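You operate a simulated robot arm through the tools that you are given. There is no shell and no other tool. Be economical: measure what you need, move in short steps, check, and stop when the job is done.

You are at the controls of a simulated two-armed robot. One attempt, no reset.

TASK
Screw the cap back on the water bottle on the top of the steel trolley. Put the red metal block on the plate on the top of the small goods bench. Take the purple cube and put it on the marked strip on the small goods bench. Pull the left bench drawer open. The order is free.

It is judged by the outcome, as a careful person would: the job done as asked, and still so three seconds after it is handed in. It fails if anything else is knocked over, pushed out of place, dropped, spilled or broken. Lids that push on must go on centred and level and be pressed home; caps that screw on are set level and turned clockwise until they are tight.

THE ROBOT
Two 7-joint arms with two-finger parallel grippers on one trunk, on a base that drives. Base frame: it is fixed to the floor where the robot stands at the start and does not move with it; the origin is under the middle of the robot, x ahead of it, y to its left, z up. Units: m, rad, N and s.
The left shoulder is at the start at [0.05, 0.158, 1.158], the right one opposite. With the tool pointing down near the work surface each hand reaches from about 0.1 to 0.66 m from the robot's upright axis, wherever it stands, measured 20 degrees to its own side. Places, roughly: left bench drawer [0.7, 1.7, 0.7]; marked strip on the small goods bench (62x13 cm) [-2, 1.96, 0.86]; plate (9x12x1 cm) [-2, 1.1, 0.9]; purple cube (4x4x4 cm) [-0.7, 1.6, 0.8]; red metal block (4x4x2 cm) [-0.8, 1.5, 0.8]; water bottle [0.5, 0, 1]. Payload 3.91 kg a hand.
The TCP of each hand is the grasp point between the finger pads, 0.03 m short of the fingertips. In the tool frame z runs along the fingers and y along their closing line. The gripper opens to 0.11 m. The fingers are 0.02 m wide and 0.01 m thick; the gripper's body (0.048 by 0.112 m) begins 0.055 m behind the TCP.
Orientation is that of the tool frame in the base frame, as [roll, pitch, yaw] about the fixed x, y, z axes, in that order (R = Rz(yaw) Ry(pitch) Rx(roll)). With the fingers straight down and closing along the base's y, the tool's x points along the base's -x, its y along +y and its z along -z.

THE INTERFACE
- The arms move only by the tool arm_command. It takes "left_series", "right_series" or both (then of equal length, played together; a hand with none holds still); each is a list that holds one entry, the list of rows, each a list of 7 numbers: the shift along the tool's x, y, z in m, then the turn, a rotation vector about the tool's x, y, z in rad, then the finger opening in m, from 0 to 0.11. In form: [[[dx, dy, dz, rx, ry, rz, hand], ...]]. A call has 1 to 10 rows; each row shifts and turns the commanded pose from where the row before left it, along the tool's axes as they then stand. Each row takes 0.2 s and may step no farther than 0.05 m and 0.15 rad from the row before; otherwise, or with a gripper value out of range, the whole call is refused. Where a pose cannot be reached the arm comes as near as it can. A force on the tool above 40 N (or 10 N above the force at the start of the call, whichever is more), or a blocked arm, ends the call early, and 0.2 s more pass. The fingers move at their own pace (about 0.153 m/s each) and stop on an object; they squeeze with about 29 N. The grip force told is the motor's: it shows also when the fingers shut on nothing. Time passes only in rows, and 0.2 s behind the last, so rows that do not move let the fingers close. The reply holds the time, the measured pose of the TCP, the force on the tool along the base axes, the opening and the grip force, in the units named above and with some noise, with the torque about the TCP (base axes, N m) and any sound that the robot's microphone picked up.
- Cameras (640 x 400 px; columns grow to the right, rows downward): "scene" is now at [0.1332, 0.0188, 1.3266]; the picture's right is [0.21, -0.98, 0.00], its down [-0.26, -0.06, -0.96] and it looks along [0.94, 0.20, -0.26] (base axes); focal length 214 px, centre (320, 200). "left" rides on the left gripper at [0.072, -0.017, -0.103] in its tool frame; the picture's right is [0.23, 0.97, 0.00], its down [-0.76, 0.18, -0.62] and it looks along [-0.61, 0.14, 0.78] (tool axes); focal length 222 px, centre (320, 200). "right" rides on the right gripper at [0.072, 0.017, -0.103] in its tool frame; the picture's right is [-0.23, 0.97, 0.00], its down [-0.76, -0.18, -0.62] and it looks along [-0.61, -0.14, 0.78] (tool axes); focal length 222 px, centre (320, 200). There is no depth. A picture from a camera that has moved, and an enlarged one, comes with that camera's place and axes in the base frame and with its lens.
- snapshot(camera): a new picture of that camera. It takes no simulated time.
- lift_body(by): slides the trunk up (or, below 0, down) by that many m; the arms and the scene camera ride with it, the base frame stays. It gives what a move gives, with no picture.
- drive_base(legs): drives the robot by 1 to 6 legs, each [ahead, turn to the left] in m and rad, along the robot's own axes; the way and the turn of a leg run together, so that a leg with both is an arc; at most 1.5 m and 3.142 rad a leg. The arms and the cameras ride along, it lands a little off, and it stops where it bumps. It gives what a move gives.
- aim_head(pan, tilt): turns the head with the scene camera to pan (to the left, within 1.396 rad either way) and tilt (down, from -0.506 to 1.204), counted from straight ahead of the robot. It gives what a move gives.
- inspect(camera, box): a new picture of the part [left, top, right, bottom] of that camera's present view, enlarged. It takes no simulated time.
- finish_job(): hands the job in; it is judged then, once.

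Go step by step. Nothing tells you exact positions but the pictures and the camera data: compare them with the known pose of the tool, close in by small moves and look again before you grip or let go. The budget is 165 turns and 122 pictures, counting those below and the enlarged ones. Unless the task says otherwise, let go and move clear before handing in.

The tools are called as a command line: name --argument value ..., lists and objects as JSON in quotes. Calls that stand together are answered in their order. arm_command: Moves the arms, as the interface text tells. Its arguments: {"type":"object","properties":{"left_series":{"type":"array","items":{"type":"array","items":{"type":"array","items":{"type":"number"}}}},"right_series":{"type":"array","items":{"type":"array","items":{"type":"array","items":{"type":"number"}}}}},"required":[]} The other tools are called the same way: lift_body (by) slides the trunk up or down; drive_base (legs) drives the base; aim_head (pan, tilt) turns the head that bears the scene camera; snapshot (camera) takes a picture; inspect (camera, box) takes an enlarged picture of a part of a camera's view; finish_job () hands the job in.

At the start:

```text
t: 0.0
left_ee_pos: [0.2508, 0.123, 1.2816]
left_tool_rot: [-3.14, 0.001, 3.141]
left_contact_force: [-0.7, 0.2, 0.5]
left_torque: [-0.01, 0.02, 0.02]
left_gripper_width: 0.1099
left_gripper_force: 0.1
right_ee_pos: [0.3312, -0.0829, 1.3242]
right_tool_rot: [3.139, 0.001, 3.137]
right_contact_force: [0.3, 0.3, -0.8]
right_torque: [-0.01, 0.01, 0.02]
right_gripper_width: 0.1104
right_gripper_force: 0.1
trunk travel left (down, up): [-0.4, 0.082]
robot x, y, heading: [-0.0033, -0.0023, -0.002]
head pan, tilt: [0.213, 0.269]
```

scene: 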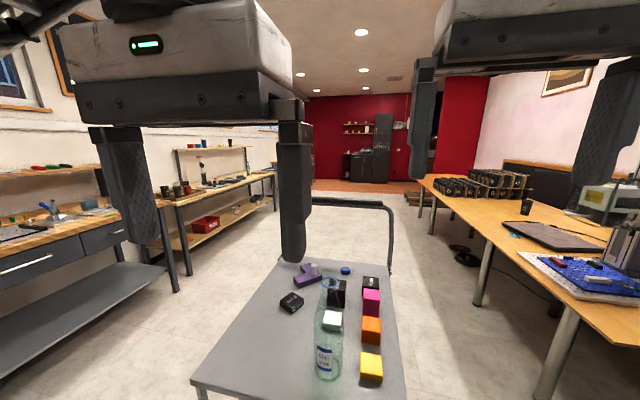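
right: 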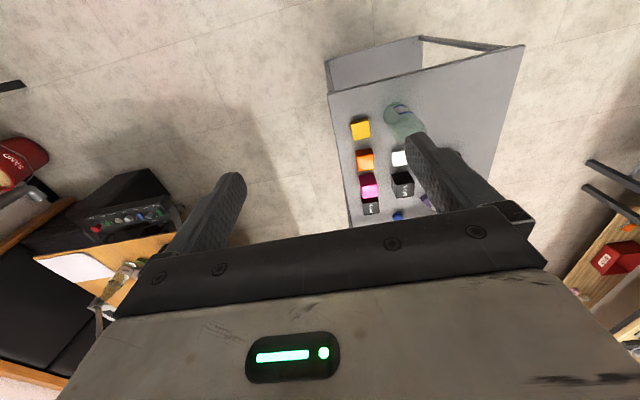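
left: 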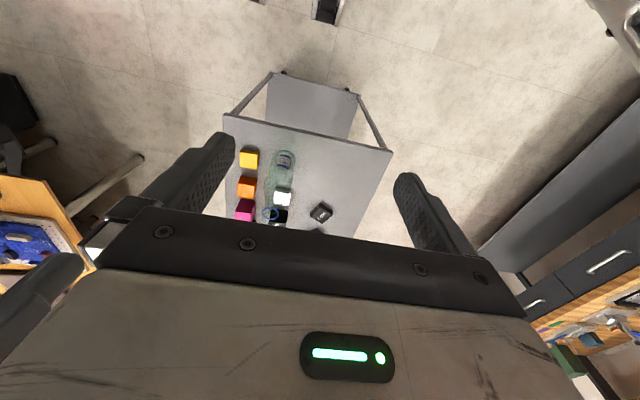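

I see the trolley ahead with the bottle, coloured blocks and a small blue cap behind them. I look closer first.

inspect --camera "scene" --box '[190, 240, 430, 400]'

aim_head --pan 0 --tilt 0.8

snapshot --camera "scene"

```text
2.50 times, centred on (310, 320) of scene
camera zoom: at [0.1332, 0.0188, 1.3266], right [0.21, -0.98, 0.0], down [-0.26, -0.06, -0.96], along [0.94, 0.2, -0.26], focal length 536 px, centre (345, -100)
```

zoom: 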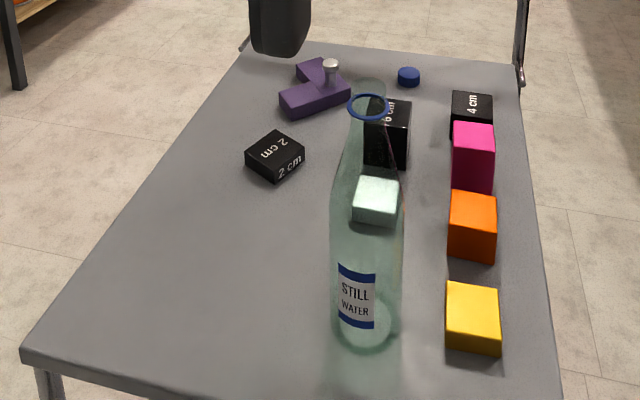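

```text
t: 0.9
left_ee_pos: [0.2505, 0.1239, 1.2821]
left_tool_rot: [-3.14, 0.0, 3.139]
left_contact_force: [0.5, 1.1, -0.4]
left_torque: [-0.02, -0.01, 0.01]
left_gripper_width: 0.1101
left_gripper_force: 0.0
right_ee_pos: [0.3324, -0.0845, 1.3243]
right_tool_rot: [-3.14, -0.001, 3.133]
right_contact_force: [21.4, -20.4, -28.0]
right_torque: [1.44, -0.13, 1.23]
right_gripper_width: 0.1099
right_gripper_force: 0.1
trunk travel left (down, up): [-0.4, 0.082]
robot x, y, heading: [-0.0022, 0.0006, -0.0]
head pan, tilt: [0.0, 0.799]
```

```text
117 pictures are left
camera scene: at [0.1277, 0.0033, 1.29], right [0.05, -1.0, 0.0], down [-0.62, -0.03, -0.78], along [0.78, 0.04, -0.62], focal length 214 px, centre (320, 200)
```

scene: 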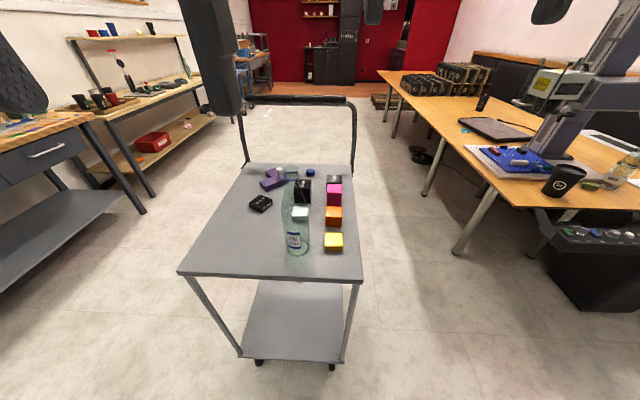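

The bottle stands near [0.51, 0.075] on a top at z≈0.80, and the cap lies near [0.92, 0.075]. The right hand feels a touch of the head, so I move it clear and then look down at my own base.

arm_command --right_series '[[[-0.02, -0.03, 0, 0, 0, 0, 0.11], [-0.02, -0.03, 0, 0, 0, 0, 0.11], [0, -0.03, 0, 0, 0, 0, 0.11], [0, -0.03, 0, 0, 0, 0, 0.11]]]'

aim_head --pan 0 --tilt 1.2

snapshot --camera "scene"

```text
t: 1.9
left_ee_pos: [0.251, 0.1224, 1.2803]
left_tool_rot: [-3.14, 0.001, 3.14]
left_contact_force: [0.3, -0.4, 0.4]
left_torque: [-0.02, 0.0, 0.01]
left_gripper_width: 0.1099
left_gripper_force: 0.1
right_ee_pos: [0.3701, -0.2037, 1.3244]
right_tool_rot: [3.138, 0.0, 3.137]
right_contact_force: [-0.2, 0.3, 0.2]
right_torque: [0.03, -0.04, 0.01]
right_gripper_width: 0.11
right_gripper_force: 0.0
trunk travel left (down, up): [-0.4, 0.082]
robot x, y, heading: [-0.0016, 0.0, -0.0]
head pan, tilt: [0.0, 0.799]
```

```text
t: 2.8
left_ee_pos: [0.2518, 0.1231, 1.2791]
left_tool_rot: [3.135, -0.002, -3.141]
left_contact_force: [8.6, 1.4, -38.9]
left_torque: [2.41, 0.15, 0.54]
left_gripper_width: 0.1092
left_gripper_force: 0.1
right_ee_pos: [0.3714, -0.203, 1.3233]
right_tool_rot: [3.141, 0.002, 3.136]
right_contact_force: [0.4, 0.4, -0.6]
right_torque: [0.0, -0.02, -0.02]
right_gripper_width: 0.1102
right_gripper_force: 0.0
trunk travel left (down, up): [-0.4, 0.082]
robot x, y, heading: [-0.0007, 0.0013, -0.001]
head pan, tilt: [0.0, 1.201]
```

```text
116 pictures are left
camera scene: at [0.1087, -0.0008, 1.2611], right [0.0, -1.0, 0.0], down [-0.86, 0.0, -0.5], along [0.5, 0.0, -0.86], focal length 214 px, centre (320, 200)
```

scene: 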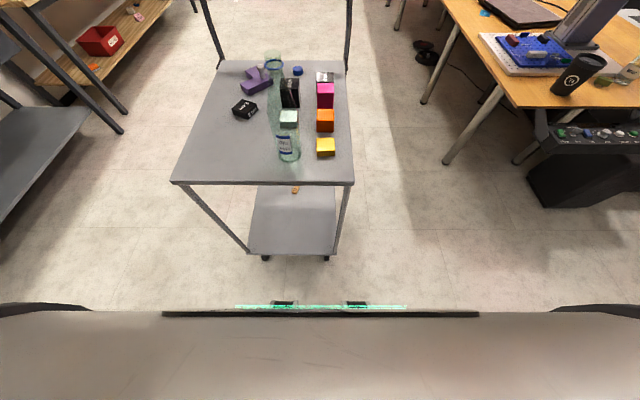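

The trolley top spans about x 0.42–1.0 and y −0.1–0.385, and the cap is too far for the front, so I will work from the trolley's left side. First I move the left hand clear of the head, then drive.

arm_command --left_series '[[[-0.03, 0.03, -0.0, 0, 0, 0, 0.11], [-0.03, 0.03, 0, 0, 0, 0, 0.11], [-0.03, 0.02, 0, 0, 0, 0, 0.11], [-0.03, 0, 0, 0, 0, 0, 0.11]]]'

aim_head --pan 0 --tilt 0.6

drive_base --legs '[[0, 1.57], [0.9, 0]]'

snapshot --camera "scene"

```text
t: 3.8
left_ee_pos: [0.372, 0.2051, 1.2821]
left_tool_rot: [-3.14, 0.003, 3.139]
left_contact_force: [-0.1, -0.2, 0.2]
left_torque: [-0.02, -0.02, 0.02]
left_gripper_width: 0.1098
left_gripper_force: 0.0
right_ee_pos: [0.3715, -0.2034, 1.3244]
right_tool_rot: [3.141, 0.002, 3.136]
right_contact_force: [0.0, -1.2, 0.4]
right_torque: [0.0, 0.02, 0.03]
right_gripper_width: 0.1101
right_gripper_force: 0.1
trunk travel left (down, up): [-0.4, 0.082]
robot x, y, heading: [-0.0052, -0.0007, -0.001]
head pan, tilt: [0.0, 1.201]
```

```text
t: 4.8
left_ee_pos: [0.3708, 0.2037, 1.2826]
left_tool_rot: [-3.14, 0.002, 3.139]
left_contact_force: [-0.1, 0.6, 0.2]
left_torque: [-0.02, 0.03, 0.01]
left_gripper_width: 0.1101
left_gripper_force: 0.1
right_ee_pos: [0.3704, -0.2032, 1.3229]
right_tool_rot: [3.14, 0.001, 3.135]
right_contact_force: [-0.2, 0.0, 0.7]
right_torque: [0.0, -0.01, -0.03]
right_gripper_width: 0.11
right_gripper_force: 0.1
trunk travel left (down, up): [-0.4, 0.082]
robot x, y, heading: [-0.0018, 0.0014, -0.0]
head pan, tilt: [0.0, 0.6]
```

```text
t: 13.4
left_ee_pos: [-0.2105, 1.2709, 1.2829]
left_tool_rot: [-3.14, 0.002, -1.569]
left_contact_force: [0.1, 0.6, 0.2]
left_torque: [0.0, 0.0, -0.01]
left_gripper_width: 0.1101
left_gripper_force: 0.0
right_ee_pos: [0.1975, 1.2713, 1.3238]
right_tool_rot: [3.139, 0.001, -1.574]
right_contact_force: [0.2, 1.3, -0.5]
right_torque: [-0.04, -0.01, 0.01]
right_gripper_width: 0.1099
right_gripper_force: 0.1
trunk travel left (down, up): [-0.4, 0.082]
robot x, y, heading: [-0.0047, 0.8972, 1.577]
head pan, tilt: [0.0, 0.6]
```

```text
115 pictures are left
camera scene: at [-0.0028, 1.0273, 1.296], right [1.0, 0.0, 0.0], down [0.0, -0.57, -0.82], along [0.0, 0.82, -0.57], focal length 214 px, centre (320, 200)
```

scene: 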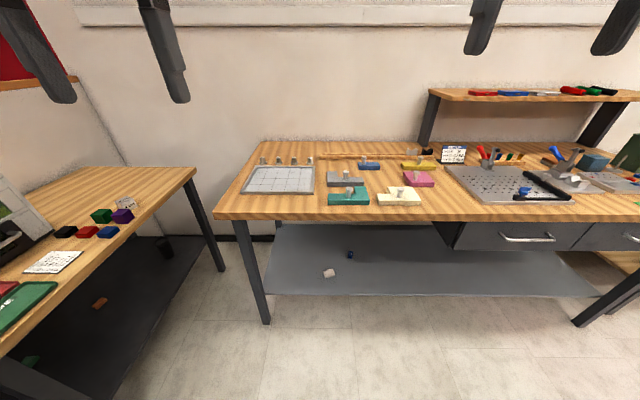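

The bench front is near y≈1.6 with the left drawer's handle near [0.81, 1.6, 0.7]; the blocks are on the table to the left. I go on to the trolley's left side.

drive_base --legs '[[0, -1.57], [0.69, 0], [0, -1.57]]'

aim_head --pan 0 --tilt 0.8

snapshot --camera "scene"

```text
t: 24.7
left_ee_pos: [0.9141, 0.5607, 1.283]
left_tool_rot: [-3.138, 0.003, 1.621]
left_contact_force: [-0.7, -0.1, -0.1]
left_torque: [-0.05, 0.0, 0.01]
left_gripper_width: 0.1098
left_gripper_force: 0.0
right_ee_pos: [0.5067, 0.5407, 1.3245]
right_tool_rot: [3.14, 0.002, 1.619]
right_contact_force: [0.3, -0.5, -0.5]
right_torque: [-0.01, 0.02, 0.02]
right_gripper_width: 0.11
right_gripper_force: 0.2
trunk travel left (down, up): [-0.4, 0.082]
robot x, y, heading: [0.685, 0.9232, -1.514]
head pan, tilt: [0.0, 0.6]
```

```text
t: 25.5
left_ee_pos: [0.9143, 0.5617, 1.2822]
left_tool_rot: [-3.14, 0.0, 1.621]
left_contact_force: [-0.9, 0.3, 0.3]
left_torque: [0.03, 0.0, 0.02]
left_gripper_width: 0.11
left_gripper_force: 0.1
right_ee_pos: [0.5074, 0.5399, 1.3239]
right_tool_rot: [3.14, 0.001, 1.619]
right_contact_force: [0.7, -0.3, -0.6]
right_torque: [0.01, -0.02, -0.01]
right_gripper_width: 0.1099
right_gripper_force: 0.0
trunk travel left (down, up): [-0.4, 0.082]
robot x, y, heading: [0.6879, 0.9209, -1.512]
head pan, tilt: [0.0, 0.799]
```

```text
114 pictures are left
camera scene: at [0.6983, 0.7999, 1.2793], right [-1.0, -0.05, 0.0], down [-0.04, 0.72, -0.7], along [0.04, -0.7, -0.72], focal length 214 px, centre (320, 200)
```

scene: 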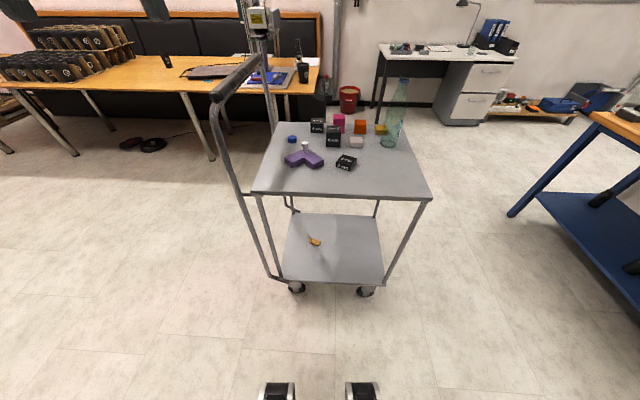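

My base front is about 0.17 ahead of the axis, so 0.30 m nearer leaves room to the trolley. I straighten and drive in slowly.

drive_base --legs '[[0, -0.056], [0.28, 0]]'

snapshot --camera "scene"

snapshot --camera "left"

snapshot --camera "right"

```text
t: 27.9
left_ee_pos: [0.8931, 0.2768, 1.2817]
left_tool_rot: [-3.139, 0.002, 1.565]
left_contact_force: [-0.5, 0.5, 0.3]
left_torque: [0.03, 0.0, 0.0]
left_gripper_width: 0.1103
left_gripper_force: 0.1
right_ee_pos: [0.4854, 0.2807, 1.3228]
right_tool_rot: [3.14, -0.002, 1.562]
right_contact_force: [-0.6, 0.9, 0.4]
right_torque: [-0.01, -0.03, 0.0]
right_gripper_width: 0.1101
right_gripper_force: 0.0
trunk travel left (down, up): [-0.4, 0.082]
robot x, y, heading: [0.6868, 0.6491, -1.578]
head pan, tilt: [0.0, 0.799]
stopped in leg 2: the robot was blocked; the commanded pose is now the measured one
```

```text
113 pictures are left
camera scene: at [0.6909, 0.5289, 1.2793], right [-1.0, 0.0, 0.0], down [0.0, 0.72, -0.7], along [0.0, -0.7, -0.72], focal length 214 px, centre (320, 200)
```

scene: 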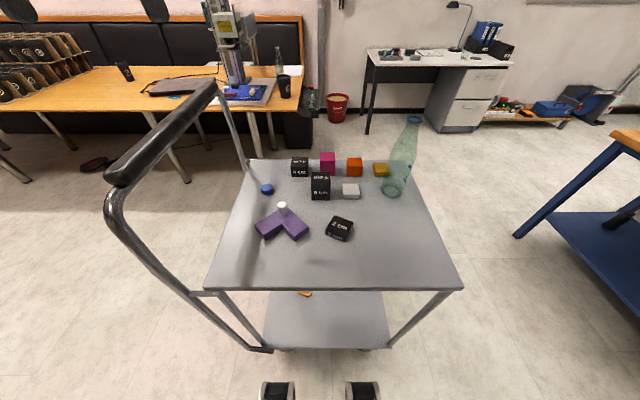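

```text
112 pictures are left
camera left: at [0.8763, 0.3505, 1.3858], right [0.98, 0.22, 0.0], down [0.17, -0.76, 0.62], along [0.14, -0.61, -0.78], focal length 222 px, centre (320, 200)
```

left: 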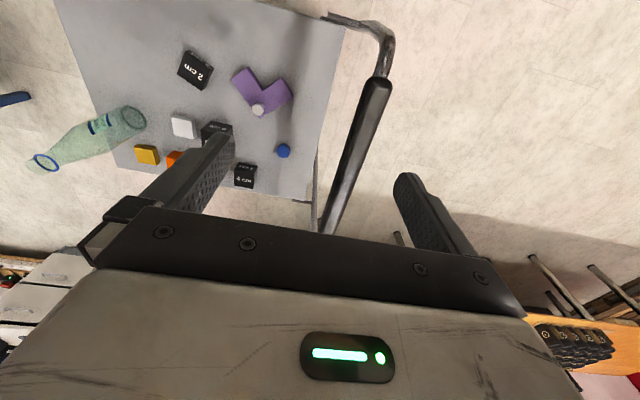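

```text
111 pictures are left
camera right: at [0.5026, 0.3526, 1.4271], right [0.97, -0.24, 0.0], down [-0.19, -0.76, 0.62], along [-0.15, -0.61, -0.78], focal length 222 px, centre (320, 200)
```

right: 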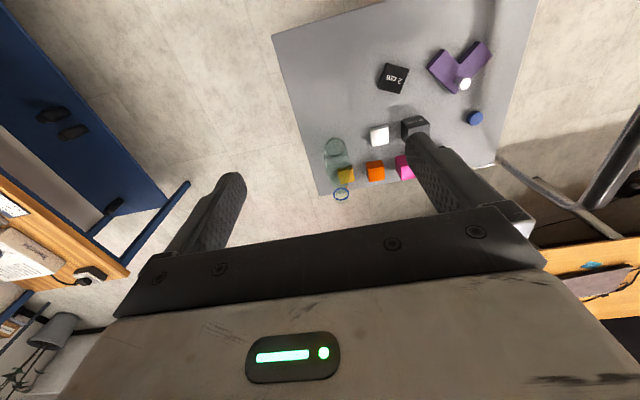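

Cap looks to be at about [0.86, 0.045] and the bottle at [0.46, 0.035] by the cameras now; the trolley handle runs near x≈0.97, z≈1.09, so I approach the cap with the left hand carefully.

arm_command --left_series '[[[-0.029, -0.004, 0.034, 0, 0, 0, 0.08], [-0.029, -0.004, 0.034, 0, 0, 0, 0.08], [-0.029, -0.004, 0.034, 0, 0, 0, 0.08], [-0.029, -0.004, 0.034, 0, 0, 0, 0.08], [-0.029, -0.004, 0.034, 0, 0, 0, 0.08], [-0.029, -0.004, 0.034, 0, 0, 0, 0.08], [-0.029, -0.004, 0.034, 0, 0, 0, 0.08], [-0.029, -0.004, 0.034, 0, 0, 0, 0.08]]]'

snapshot --camera "left"

snapshot --camera "scene"

```text
t: 29.7
left_ee_pos: [0.859, 0.0444, 1.0089]
left_tool_rot: [3.141, -0.002, 1.564]
left_contact_force: [0.3, 0.8, -0.6]
left_torque: [0.02, 0.01, -0.01]
left_gripper_width: 0.0802
left_gripper_force: 0.1
right_ee_pos: [0.4841, 0.2786, 1.3235]
right_tool_rot: [3.14, -0.002, 1.561]
right_contact_force: [-0.3, -0.5, 1.0]
right_torque: [0.01, 0.0, 0.0]
right_gripper_width: 0.1101
right_gripper_force: 0.1
trunk travel left (down, up): [-0.4, 0.082]
robot x, y, heading: [0.6916, 0.6533, -1.573]
head pan, tilt: [0.0, 0.799]
```

```text
110 pictures are left
camera left: at [0.8429, 0.116, 1.1126], right [0.98, 0.22, 0.0], down [0.17, -0.76, 0.62], along [0.14, -0.61, -0.78], focal length 222 px, centre (320, 200)
```

left: 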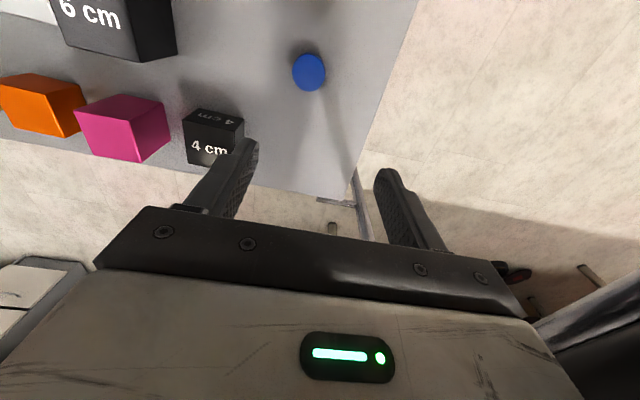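

```text
109 pictures are left
camera scene: at [0.6905, 0.5276, 1.2791], right [-1.0, 0.0, 0.0], down [0.0, 0.72, -0.7], along [0.0, -0.7, -0.72], focal length 214 px, centre (320, 200)
```

scene: 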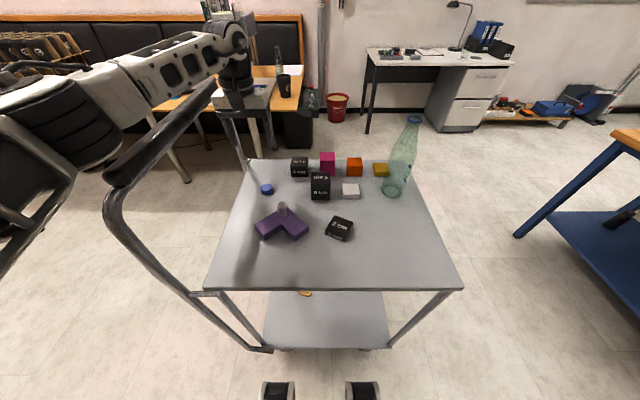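

By two views the cap is near [0.845, 0.07] with the top at z≈0.82–0.84. I check the arm against the handle before going lower.

aim_head --pan 0.6 --tilt 0.7

snapshot --camera "scene"

snapshot --camera "right"

```text
t: 30.7
left_ee_pos: [0.8611, 0.0448, 1.0098]
left_tool_rot: [-3.139, 0.0, 1.566]
left_contact_force: [0.0, -0.1, 0.1]
left_torque: [0.04, 0.0, 0.01]
left_gripper_width: 0.08
left_gripper_force: 0.0
right_ee_pos: [0.4855, 0.2796, 1.3234]
right_tool_rot: [3.14, 0.0, 1.562]
right_contact_force: [-0.6, -1.0, 0.5]
right_torque: [-0.01, -0.01, 0.01]
right_gripper_width: 0.11
right_gripper_force: 0.0
trunk travel left (down, up): [-0.4, 0.082]
robot x, y, heading: [0.6876, 0.653, -1.576]
head pan, tilt: [0.6, 0.7]
```

```text
108 pictures are left
camera scene: at [0.7389, 0.5384, 1.2874], right [-0.83, -0.56, 0.0], down [-0.36, 0.53, -0.76], along [0.43, -0.63, -0.64], focal length 214 px, centre (320, 200)
```

scene: 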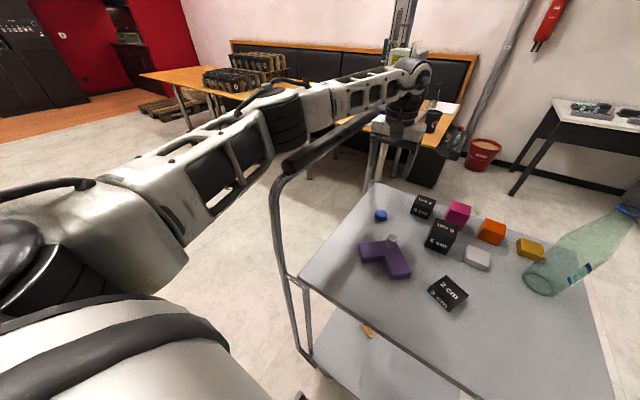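

```text
107 pictures are left
camera right: at [0.5026, 0.3517, 1.4269], right [0.97, -0.24, 0.0], down [-0.19, -0.76, 0.62], along [-0.15, -0.61, -0.78], focal length 222 px, centre (320, 200)
```

right: 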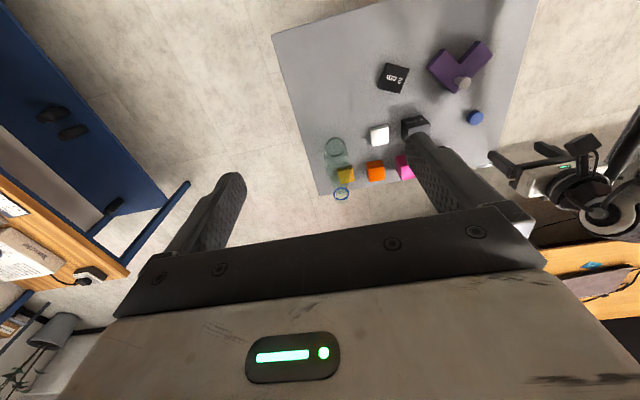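

The left forearm lies right over the trolley handle, so going lower would hit it. I lift the hand and shift the robot about 0.14 m toward −x so that the left arm comes in straight, clear of the handle.

arm_command --left_series '[[[0.029, 0.0, -0.034, 0, 0, 0, 0.08], [0.029, 0.0, -0.034, 0, 0, 0, 0.08], [0.029, 0.0, -0.034, 0, 0, 0, 0.08], [0.029, 0.0, -0.034, 0, 0, 0, 0.08], [0.029, 0.0, -0.034, 0, 0, 0, 0.08], [0.029, 0.0, -0.034, 0, 0, 0, 0.08], [0.029, 0.0, -0.034, 0, 0, 0, 0.08]]]'

drive_base --legs '[[-0.27, 0], [0, -1.57], [0.14, 0], [0, 1.57]]'

aim_head --pan 0.2 --tilt 0.8

snapshot --camera "scene"

```text
t: 32.3
left_ee_pos: [0.8609, 0.2503, 1.25]
left_tool_rot: [-3.14, 0.004, 1.565]
left_contact_force: [-0.5, 0.6, 0.1]
left_torque: [-0.03, 0.02, 0.01]
left_gripper_width: 0.0801
left_gripper_force: 0.1
right_ee_pos: [0.4849, 0.28, 1.323]
right_tool_rot: [3.139, 0.001, 1.561]
right_contact_force: [-0.4, -0.8, 0.5]
right_torque: [-0.01, -0.02, -0.03]
right_gripper_width: 0.11
right_gripper_force: 0.1
trunk travel left (down, up): [-0.4, 0.082]
robot x, y, heading: [0.6891, 0.652, -1.576]
head pan, tilt: [0.6, 0.7]
```

```text
t: 42.6
left_ee_pos: [0.7043, 0.5037, 1.2489]
left_tool_rot: [-3.139, 0.0, 1.523]
left_contact_force: [-1.1, -1.2, 0.6]
left_torque: [-0.01, -0.02, 0.01]
left_gripper_width: 0.0797
left_gripper_force: 0.1
right_ee_pos: [0.3292, 0.5503, 1.3241]
right_tool_rot: [3.139, 0.001, 1.521]
right_contact_force: [-0.2, 1.0, 0.5]
right_torque: [0.02, 0.01, -0.03]
right_gripper_width: 0.1099
right_gripper_force: 0.1
trunk travel left (down, up): [-0.4, 0.082]
robot x, y, heading: [0.5474, 0.9092, -1.616]
head pan, tilt: [0.6, 0.7]
```

```text
t: 43.5
left_ee_pos: [0.705, 0.5035, 1.2502]
left_tool_rot: [-3.141, -0.001, 1.523]
left_contact_force: [-0.2, 0.4, -0.3]
left_torque: [-0.02, 0.03, -0.02]
left_gripper_width: 0.0801
left_gripper_force: 0.1
right_ee_pos: [0.33, 0.5505, 1.3231]
right_tool_rot: [3.14, -0.001, 1.519]
right_contact_force: [0.6, 1.0, 0.0]
right_torque: [-0.02, 0.03, -0.01]
right_gripper_width: 0.11
right_gripper_force: 0.0
trunk travel left (down, up): [-0.4, 0.082]
robot x, y, heading: [0.5477, 0.9133, -1.613]
head pan, tilt: [0.201, 0.799]
```

```text
106 pictures are left
camera scene: at [0.562, 0.792, 1.2792], right [-0.99, -0.16, 0.0], down [-0.11, 0.71, -0.7], along [0.11, -0.69, -0.72], focal length 214 px, centre (320, 200)
```

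scene: 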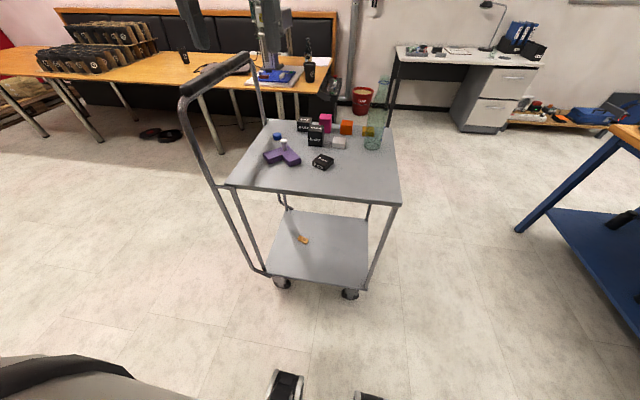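

The robot is at [0.547, 0.913] with good clearance. I straighten and drive up to the trolley again.

drive_base --legs '[[0, 0.04], [0.265, 0]]'

snapshot --camera "scene"

snapshot --camera "left"

```text
t: 45.9
left_ee_pos: [0.7191, 0.2486, 1.2486]
left_tool_rot: [-3.138, 0.001, 1.564]
left_contact_force: [0.3, 0.3, -0.3]
left_torque: [-0.01, 0.01, 0.02]
left_gripper_width: 0.0801
left_gripper_force: 0.1
right_ee_pos: [0.3421, 0.2804, 1.324]
right_tool_rot: [3.138, 0.0, 1.56]
right_contact_force: [0.2, -0.2, -0.4]
right_torque: [-0.01, 0.01, -0.02]
right_gripper_width: 0.1101
right_gripper_force: 0.0
trunk travel left (down, up): [-0.4, 0.082]
robot x, y, heading: [0.5478, 0.6541, -1.579]
head pan, tilt: [0.201, 0.799]
stopped in leg 2: the robot was blocked; the commanded pose is now the measured one
```

```text
105 pictures are left
camera scene: at [0.5653, 0.5309, 1.2793], right [-0.98, -0.19, 0.0], down [-0.14, 0.7, -0.7], along [0.14, -0.68, -0.72], focal length 214 px, centre (320, 200)
```

scene: 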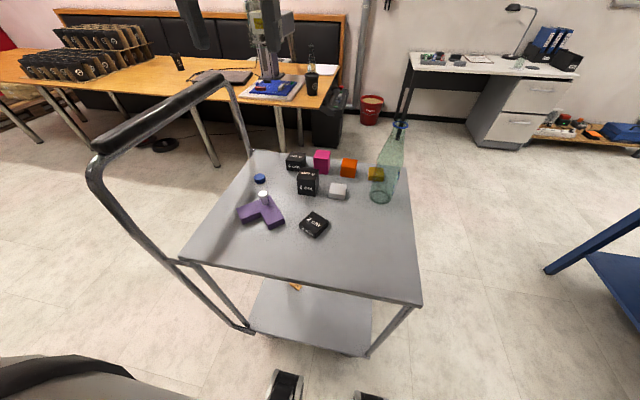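

```text
104 pictures are left
camera left: at [0.7034, 0.3215, 1.3531], right [0.98, 0.22, 0.0], down [0.17, -0.76, 0.62], along [0.14, -0.61, -0.78], focal length 222 px, centre (320, 200)
```

left: 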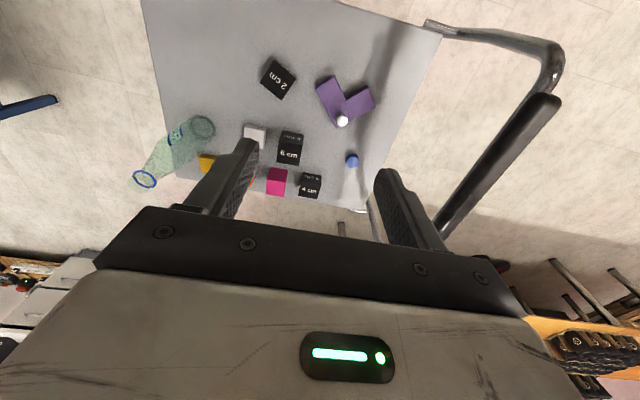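

The cap is at about [0.848, 0.063]. I bring the left hand above it.

arm_command --left_series '[[[-0.023, 0.016, 0.036, 0, 0, 0, 0.08], [-0.023, 0.016, 0.036, 0, 0, 0, 0.08], [-0.023, 0.016, 0.036, 0, 0, 0, 0.08], [-0.023, 0.016, 0.036, 0, 0, 0, 0.08], [-0.023, 0.016, 0.036, 0, 0, 0, 0.08], [-0.023, 0.016, 0.036, 0, 0, 0, 0.08], [-0.023, 0.016, 0.036, 0, 0, 0, 0.08], [-0.023, 0.016, 0.036, 0, 0, 0, 0.08]]]'

snapshot --camera "left"

aim_head --pan 0.6 --tilt 0.7

snapshot --camera "scene"

```text
t: 47.7
left_ee_pos: [0.8433, 0.0706, 0.965]
left_tool_rot: [3.14, 0.009, 1.565]
left_contact_force: [3.6, 3.2, 0.2]
left_torque: [-0.28, 0.27, -0.01]
left_gripper_width: 0.0799
left_gripper_force: 0.1
right_ee_pos: [0.3391, 0.2927, 1.3269]
right_tool_rot: [3.136, 0.01, 1.558]
right_contact_force: [-0.6, 1.5, 0.3]
right_torque: [-0.07, -0.03, 0.03]
right_gripper_width: 0.1099
right_gripper_force: 0.0
trunk travel left (down, up): [-0.4, 0.082]
robot x, y, heading: [0.5492, 0.6529, -1.573]
head pan, tilt: [0.201, 0.799]
```

```text
103 pictures are left
camera left: at [0.8262, 0.1439, 1.0682], right [0.97, 0.22, 0.0], down [0.17, -0.76, 0.63], along [0.14, -0.61, -0.78], focal length 222 px, centre (320, 200)
```

left: 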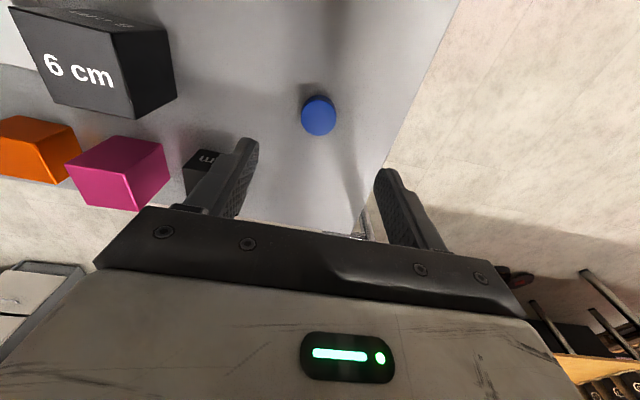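

```text
t: 48.6
left_ee_pos: [0.8399, 0.0716, 0.9657]
left_tool_rot: [3.138, 0.005, 1.559]
left_contact_force: [-0.7, 0.2, -0.1]
left_torque: [-0.02, -0.02, 0.01]
left_gripper_width: 0.0799
left_gripper_force: 0.1
right_ee_pos: [0.3375, 0.2902, 1.326]
right_tool_rot: [3.133, 0.009, 1.56]
right_contact_force: [-0.5, 0.0, 0.5]
right_torque: [0.04, 0.03, -0.01]
right_gripper_width: 0.11
right_gripper_force: 0.1
trunk travel left (down, up): [-0.4, 0.082]
robot x, y, heading: [0.5486, 0.647, -1.574]
head pan, tilt: [0.6, 0.7]
```

```text
102 pictures are left
camera scene: at [0.5917, 0.5491, 1.288], right [-0.83, -0.56, 0.0], down [-0.36, 0.53, -0.77], along [0.43, -0.64, -0.64], focal length 214 px, centre (320, 200)
```

scene: 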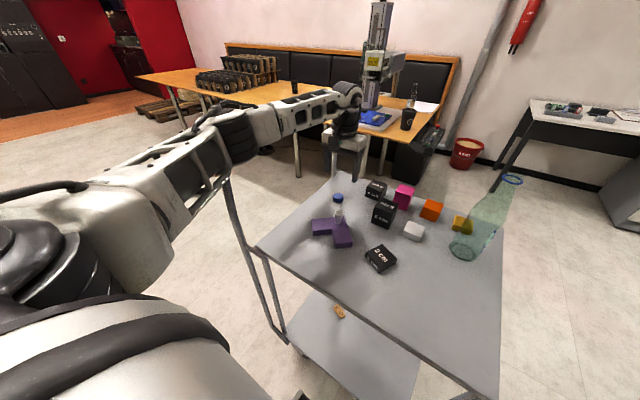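

The forearm sits only a few centimetres over the handle bar, too risky to lower. I withdraw and instead use the right arm, with the robot placed farther along +x so that the right arm comes in over open trolley.

arm_command --left_series '[[[0.023, -0.012, -0.036, 0, 0, 0, 0.08], [0.023, -0.012, -0.036, 0, 0, 0, 0.08], [0.023, -0.012, -0.036, 0, 0, 0, 0.08], [0.023, -0.012, -0.036, 0, 0, 0, 0.08], [0.023, -0.012, -0.036, 0, 0, 0, 0.08], [0.023, -0.012, -0.036, 0, 0, 0, 0.08], [0.023, -0.012, -0.036, 0, 0, 0, 0.08], [0.023, -0.012, -0.036, 0, 0, 0, 0.08]]]'

drive_base --legs '[[-0.27, 0], [0, 1.57], [0.29, 0], [0, -1.57]]'

aim_head --pan 0 --tilt 0.8

snapshot --camera "scene"

```text
t: 50.4
left_ee_pos: [0.7498, 0.2466, 1.2517]
left_tool_rot: [3.142, 0.0, 1.565]
left_contact_force: [0.6, -1.2, 0.0]
left_torque: [-0.02, 0.02, -0.04]
left_gripper_width: 0.0799
left_gripper_force: 0.0
right_ee_pos: [0.3421, 0.2814, 1.3243]
right_tool_rot: [3.14, -0.001, 1.561]
right_contact_force: [0.3, -0.2, 0.0]
right_torque: [-0.03, 0.01, 0.02]
right_gripper_width: 0.1102
right_gripper_force: 0.2
trunk travel left (down, up): [-0.4, 0.082]
robot x, y, heading: [0.5447, 0.6513, -1.577]
head pan, tilt: [0.6, 0.7]
```

```text
t: 61.5
left_ee_pos: [1.0489, 0.5221, 1.2505]
left_tool_rot: [-3.137, 0.001, 1.584]
left_contact_force: [0.9, -1.2, -0.6]
left_torque: [-0.04, 0.0, 0.0]
left_gripper_width: 0.0801
left_gripper_force: 0.1
right_ee_pos: [0.6411, 0.5491, 1.3231]
right_tool_rot: [3.141, -0.003, 1.578]
right_contact_force: [0.5, 0.4, 0.0]
right_torque: [0.02, 0.0, -0.01]
right_gripper_width: 0.1099
right_gripper_force: 0.0
trunk travel left (down, up): [-0.4, 0.082]
robot x, y, heading: [0.8361, 0.9214, -1.555]
head pan, tilt: [0.6, 0.7]
```

```text
t: 62.5
left_ee_pos: [1.0488, 0.5226, 1.2511]
left_tool_rot: [-3.139, 0.0, 1.583]
left_contact_force: [0.4, -0.5, 0.9]
left_torque: [0.01, -0.03, 0.02]
left_gripper_width: 0.0799
left_gripper_force: 0.1
right_ee_pos: [0.641, 0.549, 1.3226]
right_tool_rot: [3.139, 0.001, 1.576]
right_contact_force: [-0.3, -0.2, 0.0]
right_torque: [-0.01, 0.04, -0.02]
right_gripper_width: 0.1098
right_gripper_force: 0.1
trunk travel left (down, up): [-0.4, 0.082]
robot x, y, heading: [0.8378, 0.9237, -1.554]
head pan, tilt: [0.0, 0.799]
```

```text
101 pictures are left
camera scene: at [0.8432, 0.8019, 1.2792], right [-1.0, -0.01, 0.0], down [-0.01, 0.72, -0.7], along [0.01, -0.7, -0.72], focal length 214 px, centre (320, 200)
```

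scene: 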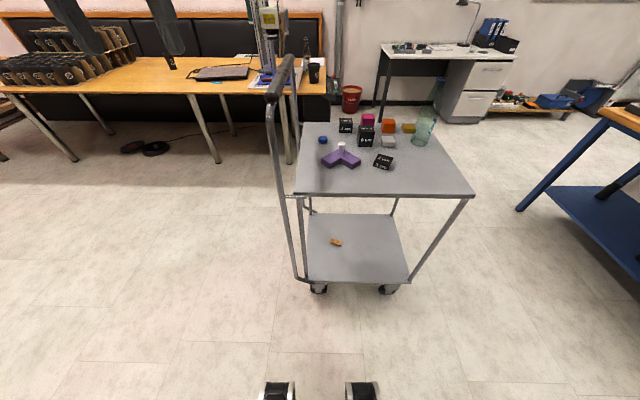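

Clear. I drive forward to just short of contact and lower the right hand over the cap.

drive_base --legs '[[0, -0.016], [0.262, 0]]'

snapshot --camera "right"

snapshot --camera "scene"

```text
t: 64.7
left_ee_pos: [1.0405, 0.2585, 1.2508]
left_tool_rot: [-3.14, 0.001, 1.566]
left_contact_force: [-0.1, 0.2, -1.0]
left_torque: [-0.03, -0.01, 0.0]
left_gripper_width: 0.0799
left_gripper_force: 0.0
right_ee_pos: [0.6343, 0.2921, 1.3229]
right_tool_rot: [3.139, -0.002, 1.56]
right_contact_force: [0.3, 0.7, 0.1]
right_torque: [0.03, -0.01, 0.01]
right_gripper_width: 0.1099
right_gripper_force: 0.1
trunk travel left (down, up): [-0.4, 0.082]
robot x, y, heading: [0.8369, 0.6634, -1.574]
head pan, tilt: [0.0, 0.799]
```

```text
100 pictures are left
camera right: at [0.6517, 0.3655, 1.4265], right [0.97, -0.24, 0.0], down [-0.19, -0.76, 0.62], along [-0.15, -0.6, -0.78], focal length 222 px, centre (320, 200)
```

right: 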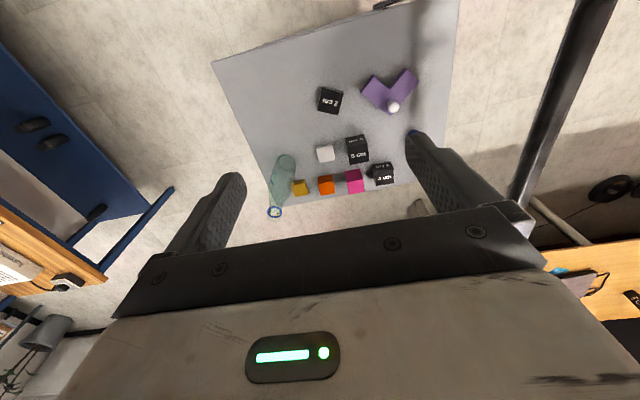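

```text
99 pictures are left
camera scene: at [0.8401, 0.5421, 1.2791], right [-1.0, 0.0, 0.0], down [0.0, 0.72, -0.7], along [0.0, -0.7, -0.72], focal length 214 px, centre (320, 200)
```

scene: 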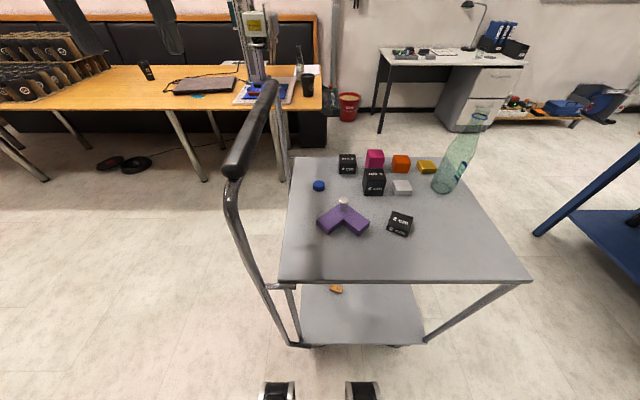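

The cap stays at about [0.847, 0.055]. I move the right hand over it.

arm_command --right_series '[[[-0.023, 0.0213, 0.036, 0, 0, 0, 0.08], [-0.023, 0.0213, 0.036, 0, 0, 0, 0.08], [-0.023, 0.0213, 0.036, 0, 0, 0, 0.08], [-0.023, 0.0213, 0.036, 0, 0, 0, 0.08], [-0.023, 0.0213, 0.036, 0, 0, 0, 0.08], [-0.023, 0.0213, 0.036, 0, 0, 0, 0.08], [-0.023, 0.0213, 0.036, 0, 0, 0, 0.08], [-0.023, 0.0213, 0.036, 0, 0, 0, 0.08], [-0.023, 0.0213, 0.036, 0, 0, 0, 0.08], [-0.023, 0.0213, 0.036, 0, 0, 0, 0.08]]]'

snapshot --camera "right"

snapshot --camera "scene"

```text
t: 66.9
left_ee_pos: [1.0401, 0.2588, 1.2509]
left_tool_rot: [-3.139, -0.001, 1.565]
left_contact_force: [-0.5, -0.2, 0.0]
left_torque: [0.03, -0.04, -0.01]
left_gripper_width: 0.0799
left_gripper_force: 0.1
right_ee_pos: [0.8423, 0.0743, 0.9621]
right_tool_rot: [3.139, 0.0, 1.564]
right_contact_force: [-0.8, -0.5, -0.2]
right_torque: [0.01, -0.02, 0.01]
right_gripper_width: 0.0801
right_gripper_force: 0.1
right hand out of reach, approached as far as the arm can: row 10
trunk travel left (down, up): [-0.4, 0.082]
robot x, y, heading: [0.8372, 0.6652, -1.577]
head pan, tilt: [0.0, 0.799]
```

```text
98 pictures are left
camera right: at [0.8604, 0.146, 1.0661], right [0.97, -0.23, 0.0], down [-0.18, -0.76, 0.62], along [-0.14, -0.61, -0.78], focal length 222 px, centre (320, 200)
```

right: 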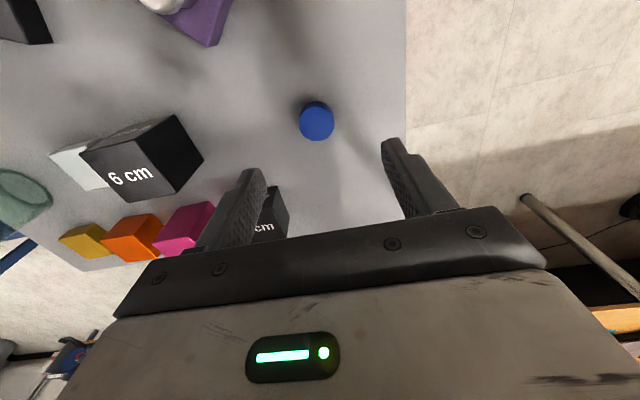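

```text
97 pictures are left
camera scene: at [0.8397, 0.5422, 1.2792], right [-1.0, 0.0, 0.0], down [0.0, 0.72, -0.7], along [0.0, -0.7, -0.72], focal length 214 px, centre (320, 200)
```

scene: 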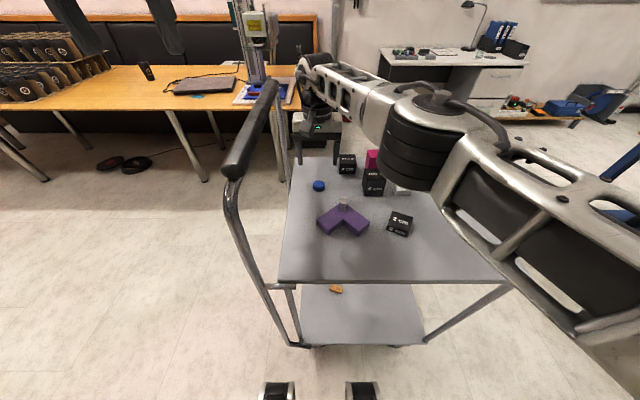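

The arm is just at its reach limit, so I inch the base forward and lower the trunk instead of the arm, having raised the left hand clear of the handle.

arm_command --left_series '[[[0, 0.02, -0.03, 0, 0, 0, 0.08], [0, 0.02, -0.03, 0, 0, 0, 0.08], [0, 0.02, -0.03, 0, 0, 0, 0.08]]]' --right_series '[[[0, -0.002, 0, 0, 0, 0, 0.07], [0, -0.002, 0, 0, 0, 0, 0.07], [0.0, 0, 0, 0, 0, 0, 0.07]]]'

drive_base --legs '[[0.01, 0]]'

lift_body --by -0.06

snapshot --camera "right"

snapshot --camera "scene"

```text
t: 67.7
left_ee_pos: [1.1005, 0.2588, 1.3417]
left_tool_rot: [-3.138, 0.002, 1.564]
left_contact_force: [0.6, 0.1, -0.1]
left_torque: [-0.01, 0.0, -0.04]
left_gripper_width: 0.0801
left_gripper_force: 0.0
right_ee_pos: [0.8374, 0.0727, 0.9643]
right_tool_rot: [3.14, 0.001, 1.562]
right_contact_force: [-0.1, -0.4, -0.1]
right_torque: [-0.02, -0.06, 0.0]
right_gripper_width: 0.0701
right_gripper_force: 0.1
trunk travel left (down, up): [-0.4, 0.082]
robot x, y, heading: [0.8373, 0.6625, -1.577]
head pan, tilt: [0.0, 0.799]
```

```text
t: 68.4
left_ee_pos: [1.1021, 0.2583, 1.3423]
left_tool_rot: [-3.138, 0.0, 1.562]
left_contact_force: [0.2, 1.1, -0.4]
left_torque: [-0.01, 0.0, -0.02]
left_gripper_width: 0.08
left_gripper_force: 0.1
right_ee_pos: [0.8378, 0.0734, 0.9621]
right_tool_rot: [3.138, 0.001, 1.563]
right_contact_force: [0.1, -0.8, 0.0]
right_torque: [-0.01, -0.04, 0.01]
right_gripper_width: 0.0698
right_gripper_force: 0.2
trunk travel left (down, up): [-0.4, 0.082]
robot x, y, heading: [0.8423, 0.6662, -1.573]
head pan, tilt: [0.0, 0.799]
stopped in leg 1: the robot was blocked; the commanded pose is now the measured one
```

```text
t: 69.4
left_ee_pos: [1.1015, 0.2592, 1.2813]
left_tool_rot: [-3.136, 0.003, 1.564]
left_contact_force: [0.2, 0.4, -0.1]
left_torque: [-0.02, -0.01, -0.02]
left_gripper_width: 0.0799
left_gripper_force: 0.1
right_ee_pos: [0.8378, 0.0725, 0.9041]
right_tool_rot: [3.139, 0.0, 1.562]
right_contact_force: [0.1, 0.0, 0.6]
right_torque: [-0.01, 0.03, -0.02]
right_gripper_width: 0.0697
right_gripper_force: 0.0
trunk travel left (down, up): [-0.34, 0.142]
robot x, y, heading: [0.837, 0.6617, -1.577]
head pan, tilt: [0.0, 0.799]
```

```text
96 pictures are left
camera right: at [0.8559, 0.1461, 1.007], right [0.97, -0.24, 0.0], down [-0.19, -0.76, 0.62], along [-0.15, -0.6, -0.78], focal length 222 px, centre (320, 200)
```

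right: 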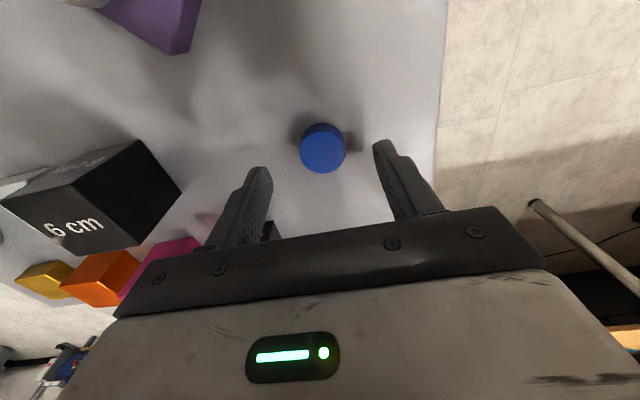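

```text
95 pictures are left
camera scene: at [0.8399, 0.5426, 1.2192], right [-1.0, 0.0, 0.0], down [0.0, 0.72, -0.7], along [0.0, -0.7, -0.72], focal length 214 px, centre (320, 200)
```

scene: 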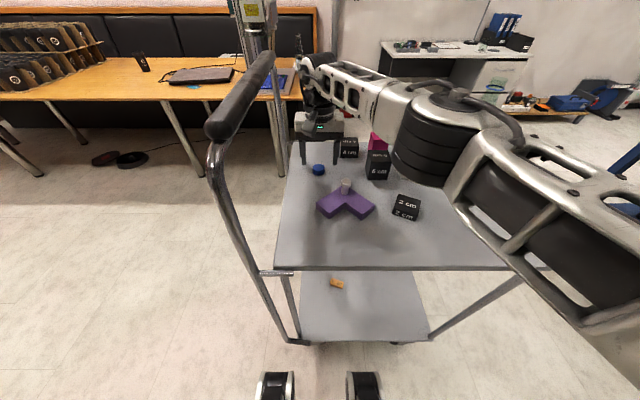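

The cap is centred under the fingers at about [0.840, 0.072], top near z≈0.845. I lower the trunk a bit more.

lift_body --by -0.03

snapshot --camera "right"

inspect --camera "scene" --box '[260, 80, 420, 180]'

```text
t: 70.2
left_ee_pos: [1.1011, 0.261, 1.2538]
left_tool_rot: [-3.138, 0.005, 1.563]
left_contact_force: [-0.1, -0.3, 0.7]
left_torque: [0.01, 0.01, 0.0]
left_gripper_width: 0.0798
left_gripper_force: 0.0
right_ee_pos: [0.8375, 0.0746, 0.88]
right_tool_rot: [3.141, 0.011, 1.563]
right_contact_force: [0.9, -2.0, 33.4]
right_torque: [0.28, 1.33, -0.02]
right_gripper_width: 0.0699
right_gripper_force: 0.0
trunk travel left (down, up): [-0.31, 0.172]
robot x, y, heading: [0.8389, 0.6627, -1.579]
head pan, tilt: [0.0, 0.799]
```

```text
94 pictures are left
camera right: at [0.856, 0.1473, 0.9827], right [0.97, -0.24, 0.0], down [-0.19, -0.75, 0.63], along [-0.15, -0.61, -0.78], focal length 222 px, centre (320, 200)
```

right: 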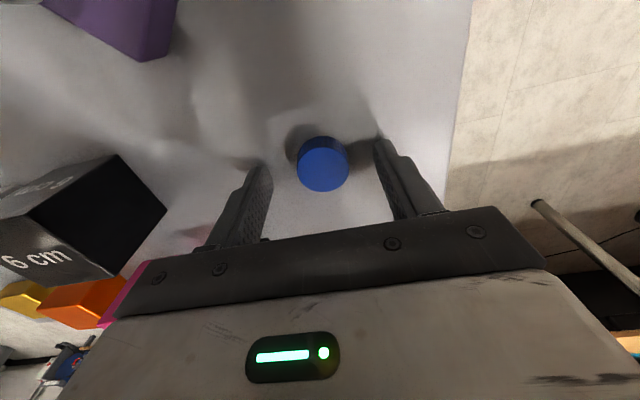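

```text
4.00 times, centred on (340, 130) of scene
camera zoom: at [0.8401, 0.5451, 1.1902], right [-1.0, 0.0, 0.0], down [0.0, 0.71, -0.7], along [0.0, -0.7, -0.71], focal length 858 px, centre (240, 480)
```

zoom: 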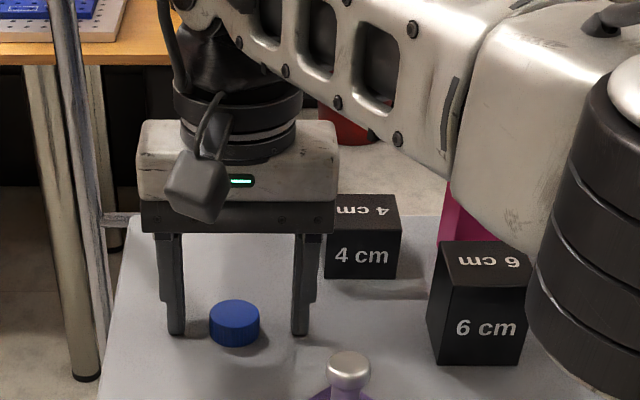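

The fingertips touch the top, so it lies at z≈0.85. I lift slightly, centre on the cap (+y 6 mm), and close.

lift_body --by 0.008

arm_command --right_series '[[[0.006, 0.003, 0, 0, 0, 0, 0.07], [0, 0, 0, 0, 0, 0, 0.045], [0, 0, 0, 0, 0, 0, 0.02], [0, 0, 0, 0, 0, 0, 0.02], [0, 0, 0, 0, 0, 0, 0.02]]]'

snapshot --camera "right"

inspect --camera "scene" --box '[260, 80, 420, 180]'

```text
t: 70.8
left_ee_pos: [1.1026, 0.2583, 1.2603]
left_tool_rot: [-3.138, 0.001, 1.563]
left_contact_force: [0.2, -0.9, 0.5]
left_torque: [0.0, 0.02, -0.02]
left_gripper_width: 0.0799
left_gripper_force: 0.0
right_ee_pos: [0.8376, 0.0736, 0.8803]
right_tool_rot: [3.14, -0.003, 1.562]
right_contact_force: [0.5, -4.4, 5.7]
right_torque: [-0.24, 0.23, 0.19]
right_gripper_width: 0.0699
right_gripper_force: 0.1
trunk travel left (down, up): [-0.318, 0.164]
robot x, y, heading: [0.8375, 0.6627, -1.574]
head pan, tilt: [0.0, 0.799]
```

```text
t: 72.0
left_ee_pos: [1.1018, 0.2594, 1.2593]
left_tool_rot: [-3.137, 0.002, 1.564]
left_contact_force: [0.1, 0.3, 0.7]
left_torque: [0.01, -0.03, -0.02]
left_gripper_width: 0.0801
left_gripper_force: 0.1
right_ee_pos: [0.8408, 0.08, 0.8812]
right_tool_rot: [3.141, 0.001, 1.561]
right_contact_force: [0.4, 0.5, 0.0]
right_torque: [-0.02, 0.02, 0.0]
right_gripper_width: 0.0318
right_gripper_force: 28.9
trunk travel left (down, up): [-0.318, 0.164]
robot x, y, heading: [0.8377, 0.6672, -1.575]
head pan, tilt: [0.0, 0.799]
```

```text
92 pictures are left
camera right: at [0.8591, 0.1517, 0.9852], right [0.97, -0.24, 0.0], down [-0.19, -0.76, 0.62], along [-0.15, -0.6, -0.78], focal length 222 px, centre (320, 200)
```

right: 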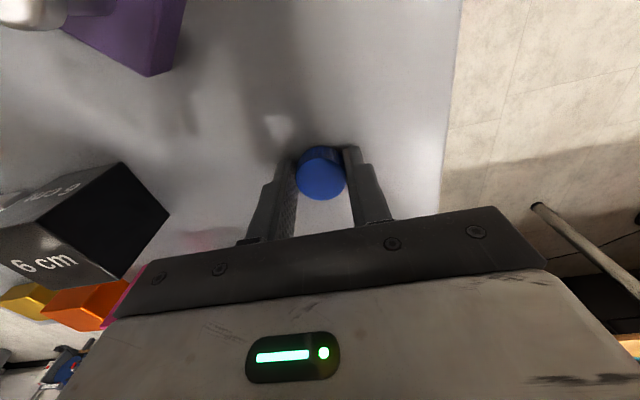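

```text
4.00 times, centred on (340, 130) of scene
camera zoom: at [0.84, 0.5424, 1.1972], right [-1.0, 0.0, 0.0], down [0.0, 0.72, -0.7], along [0.0, -0.7, -0.72], focal length 858 px, centre (240, 480)
```

zoom: 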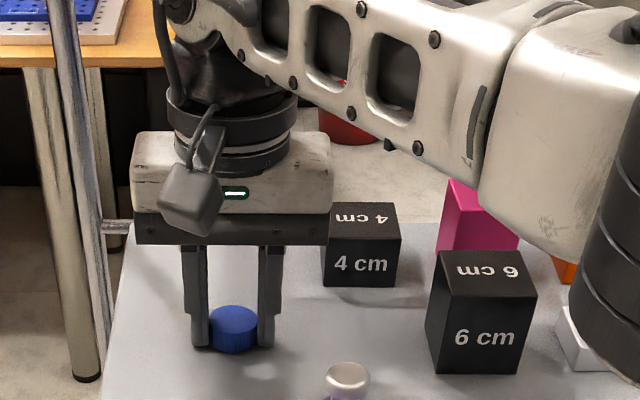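

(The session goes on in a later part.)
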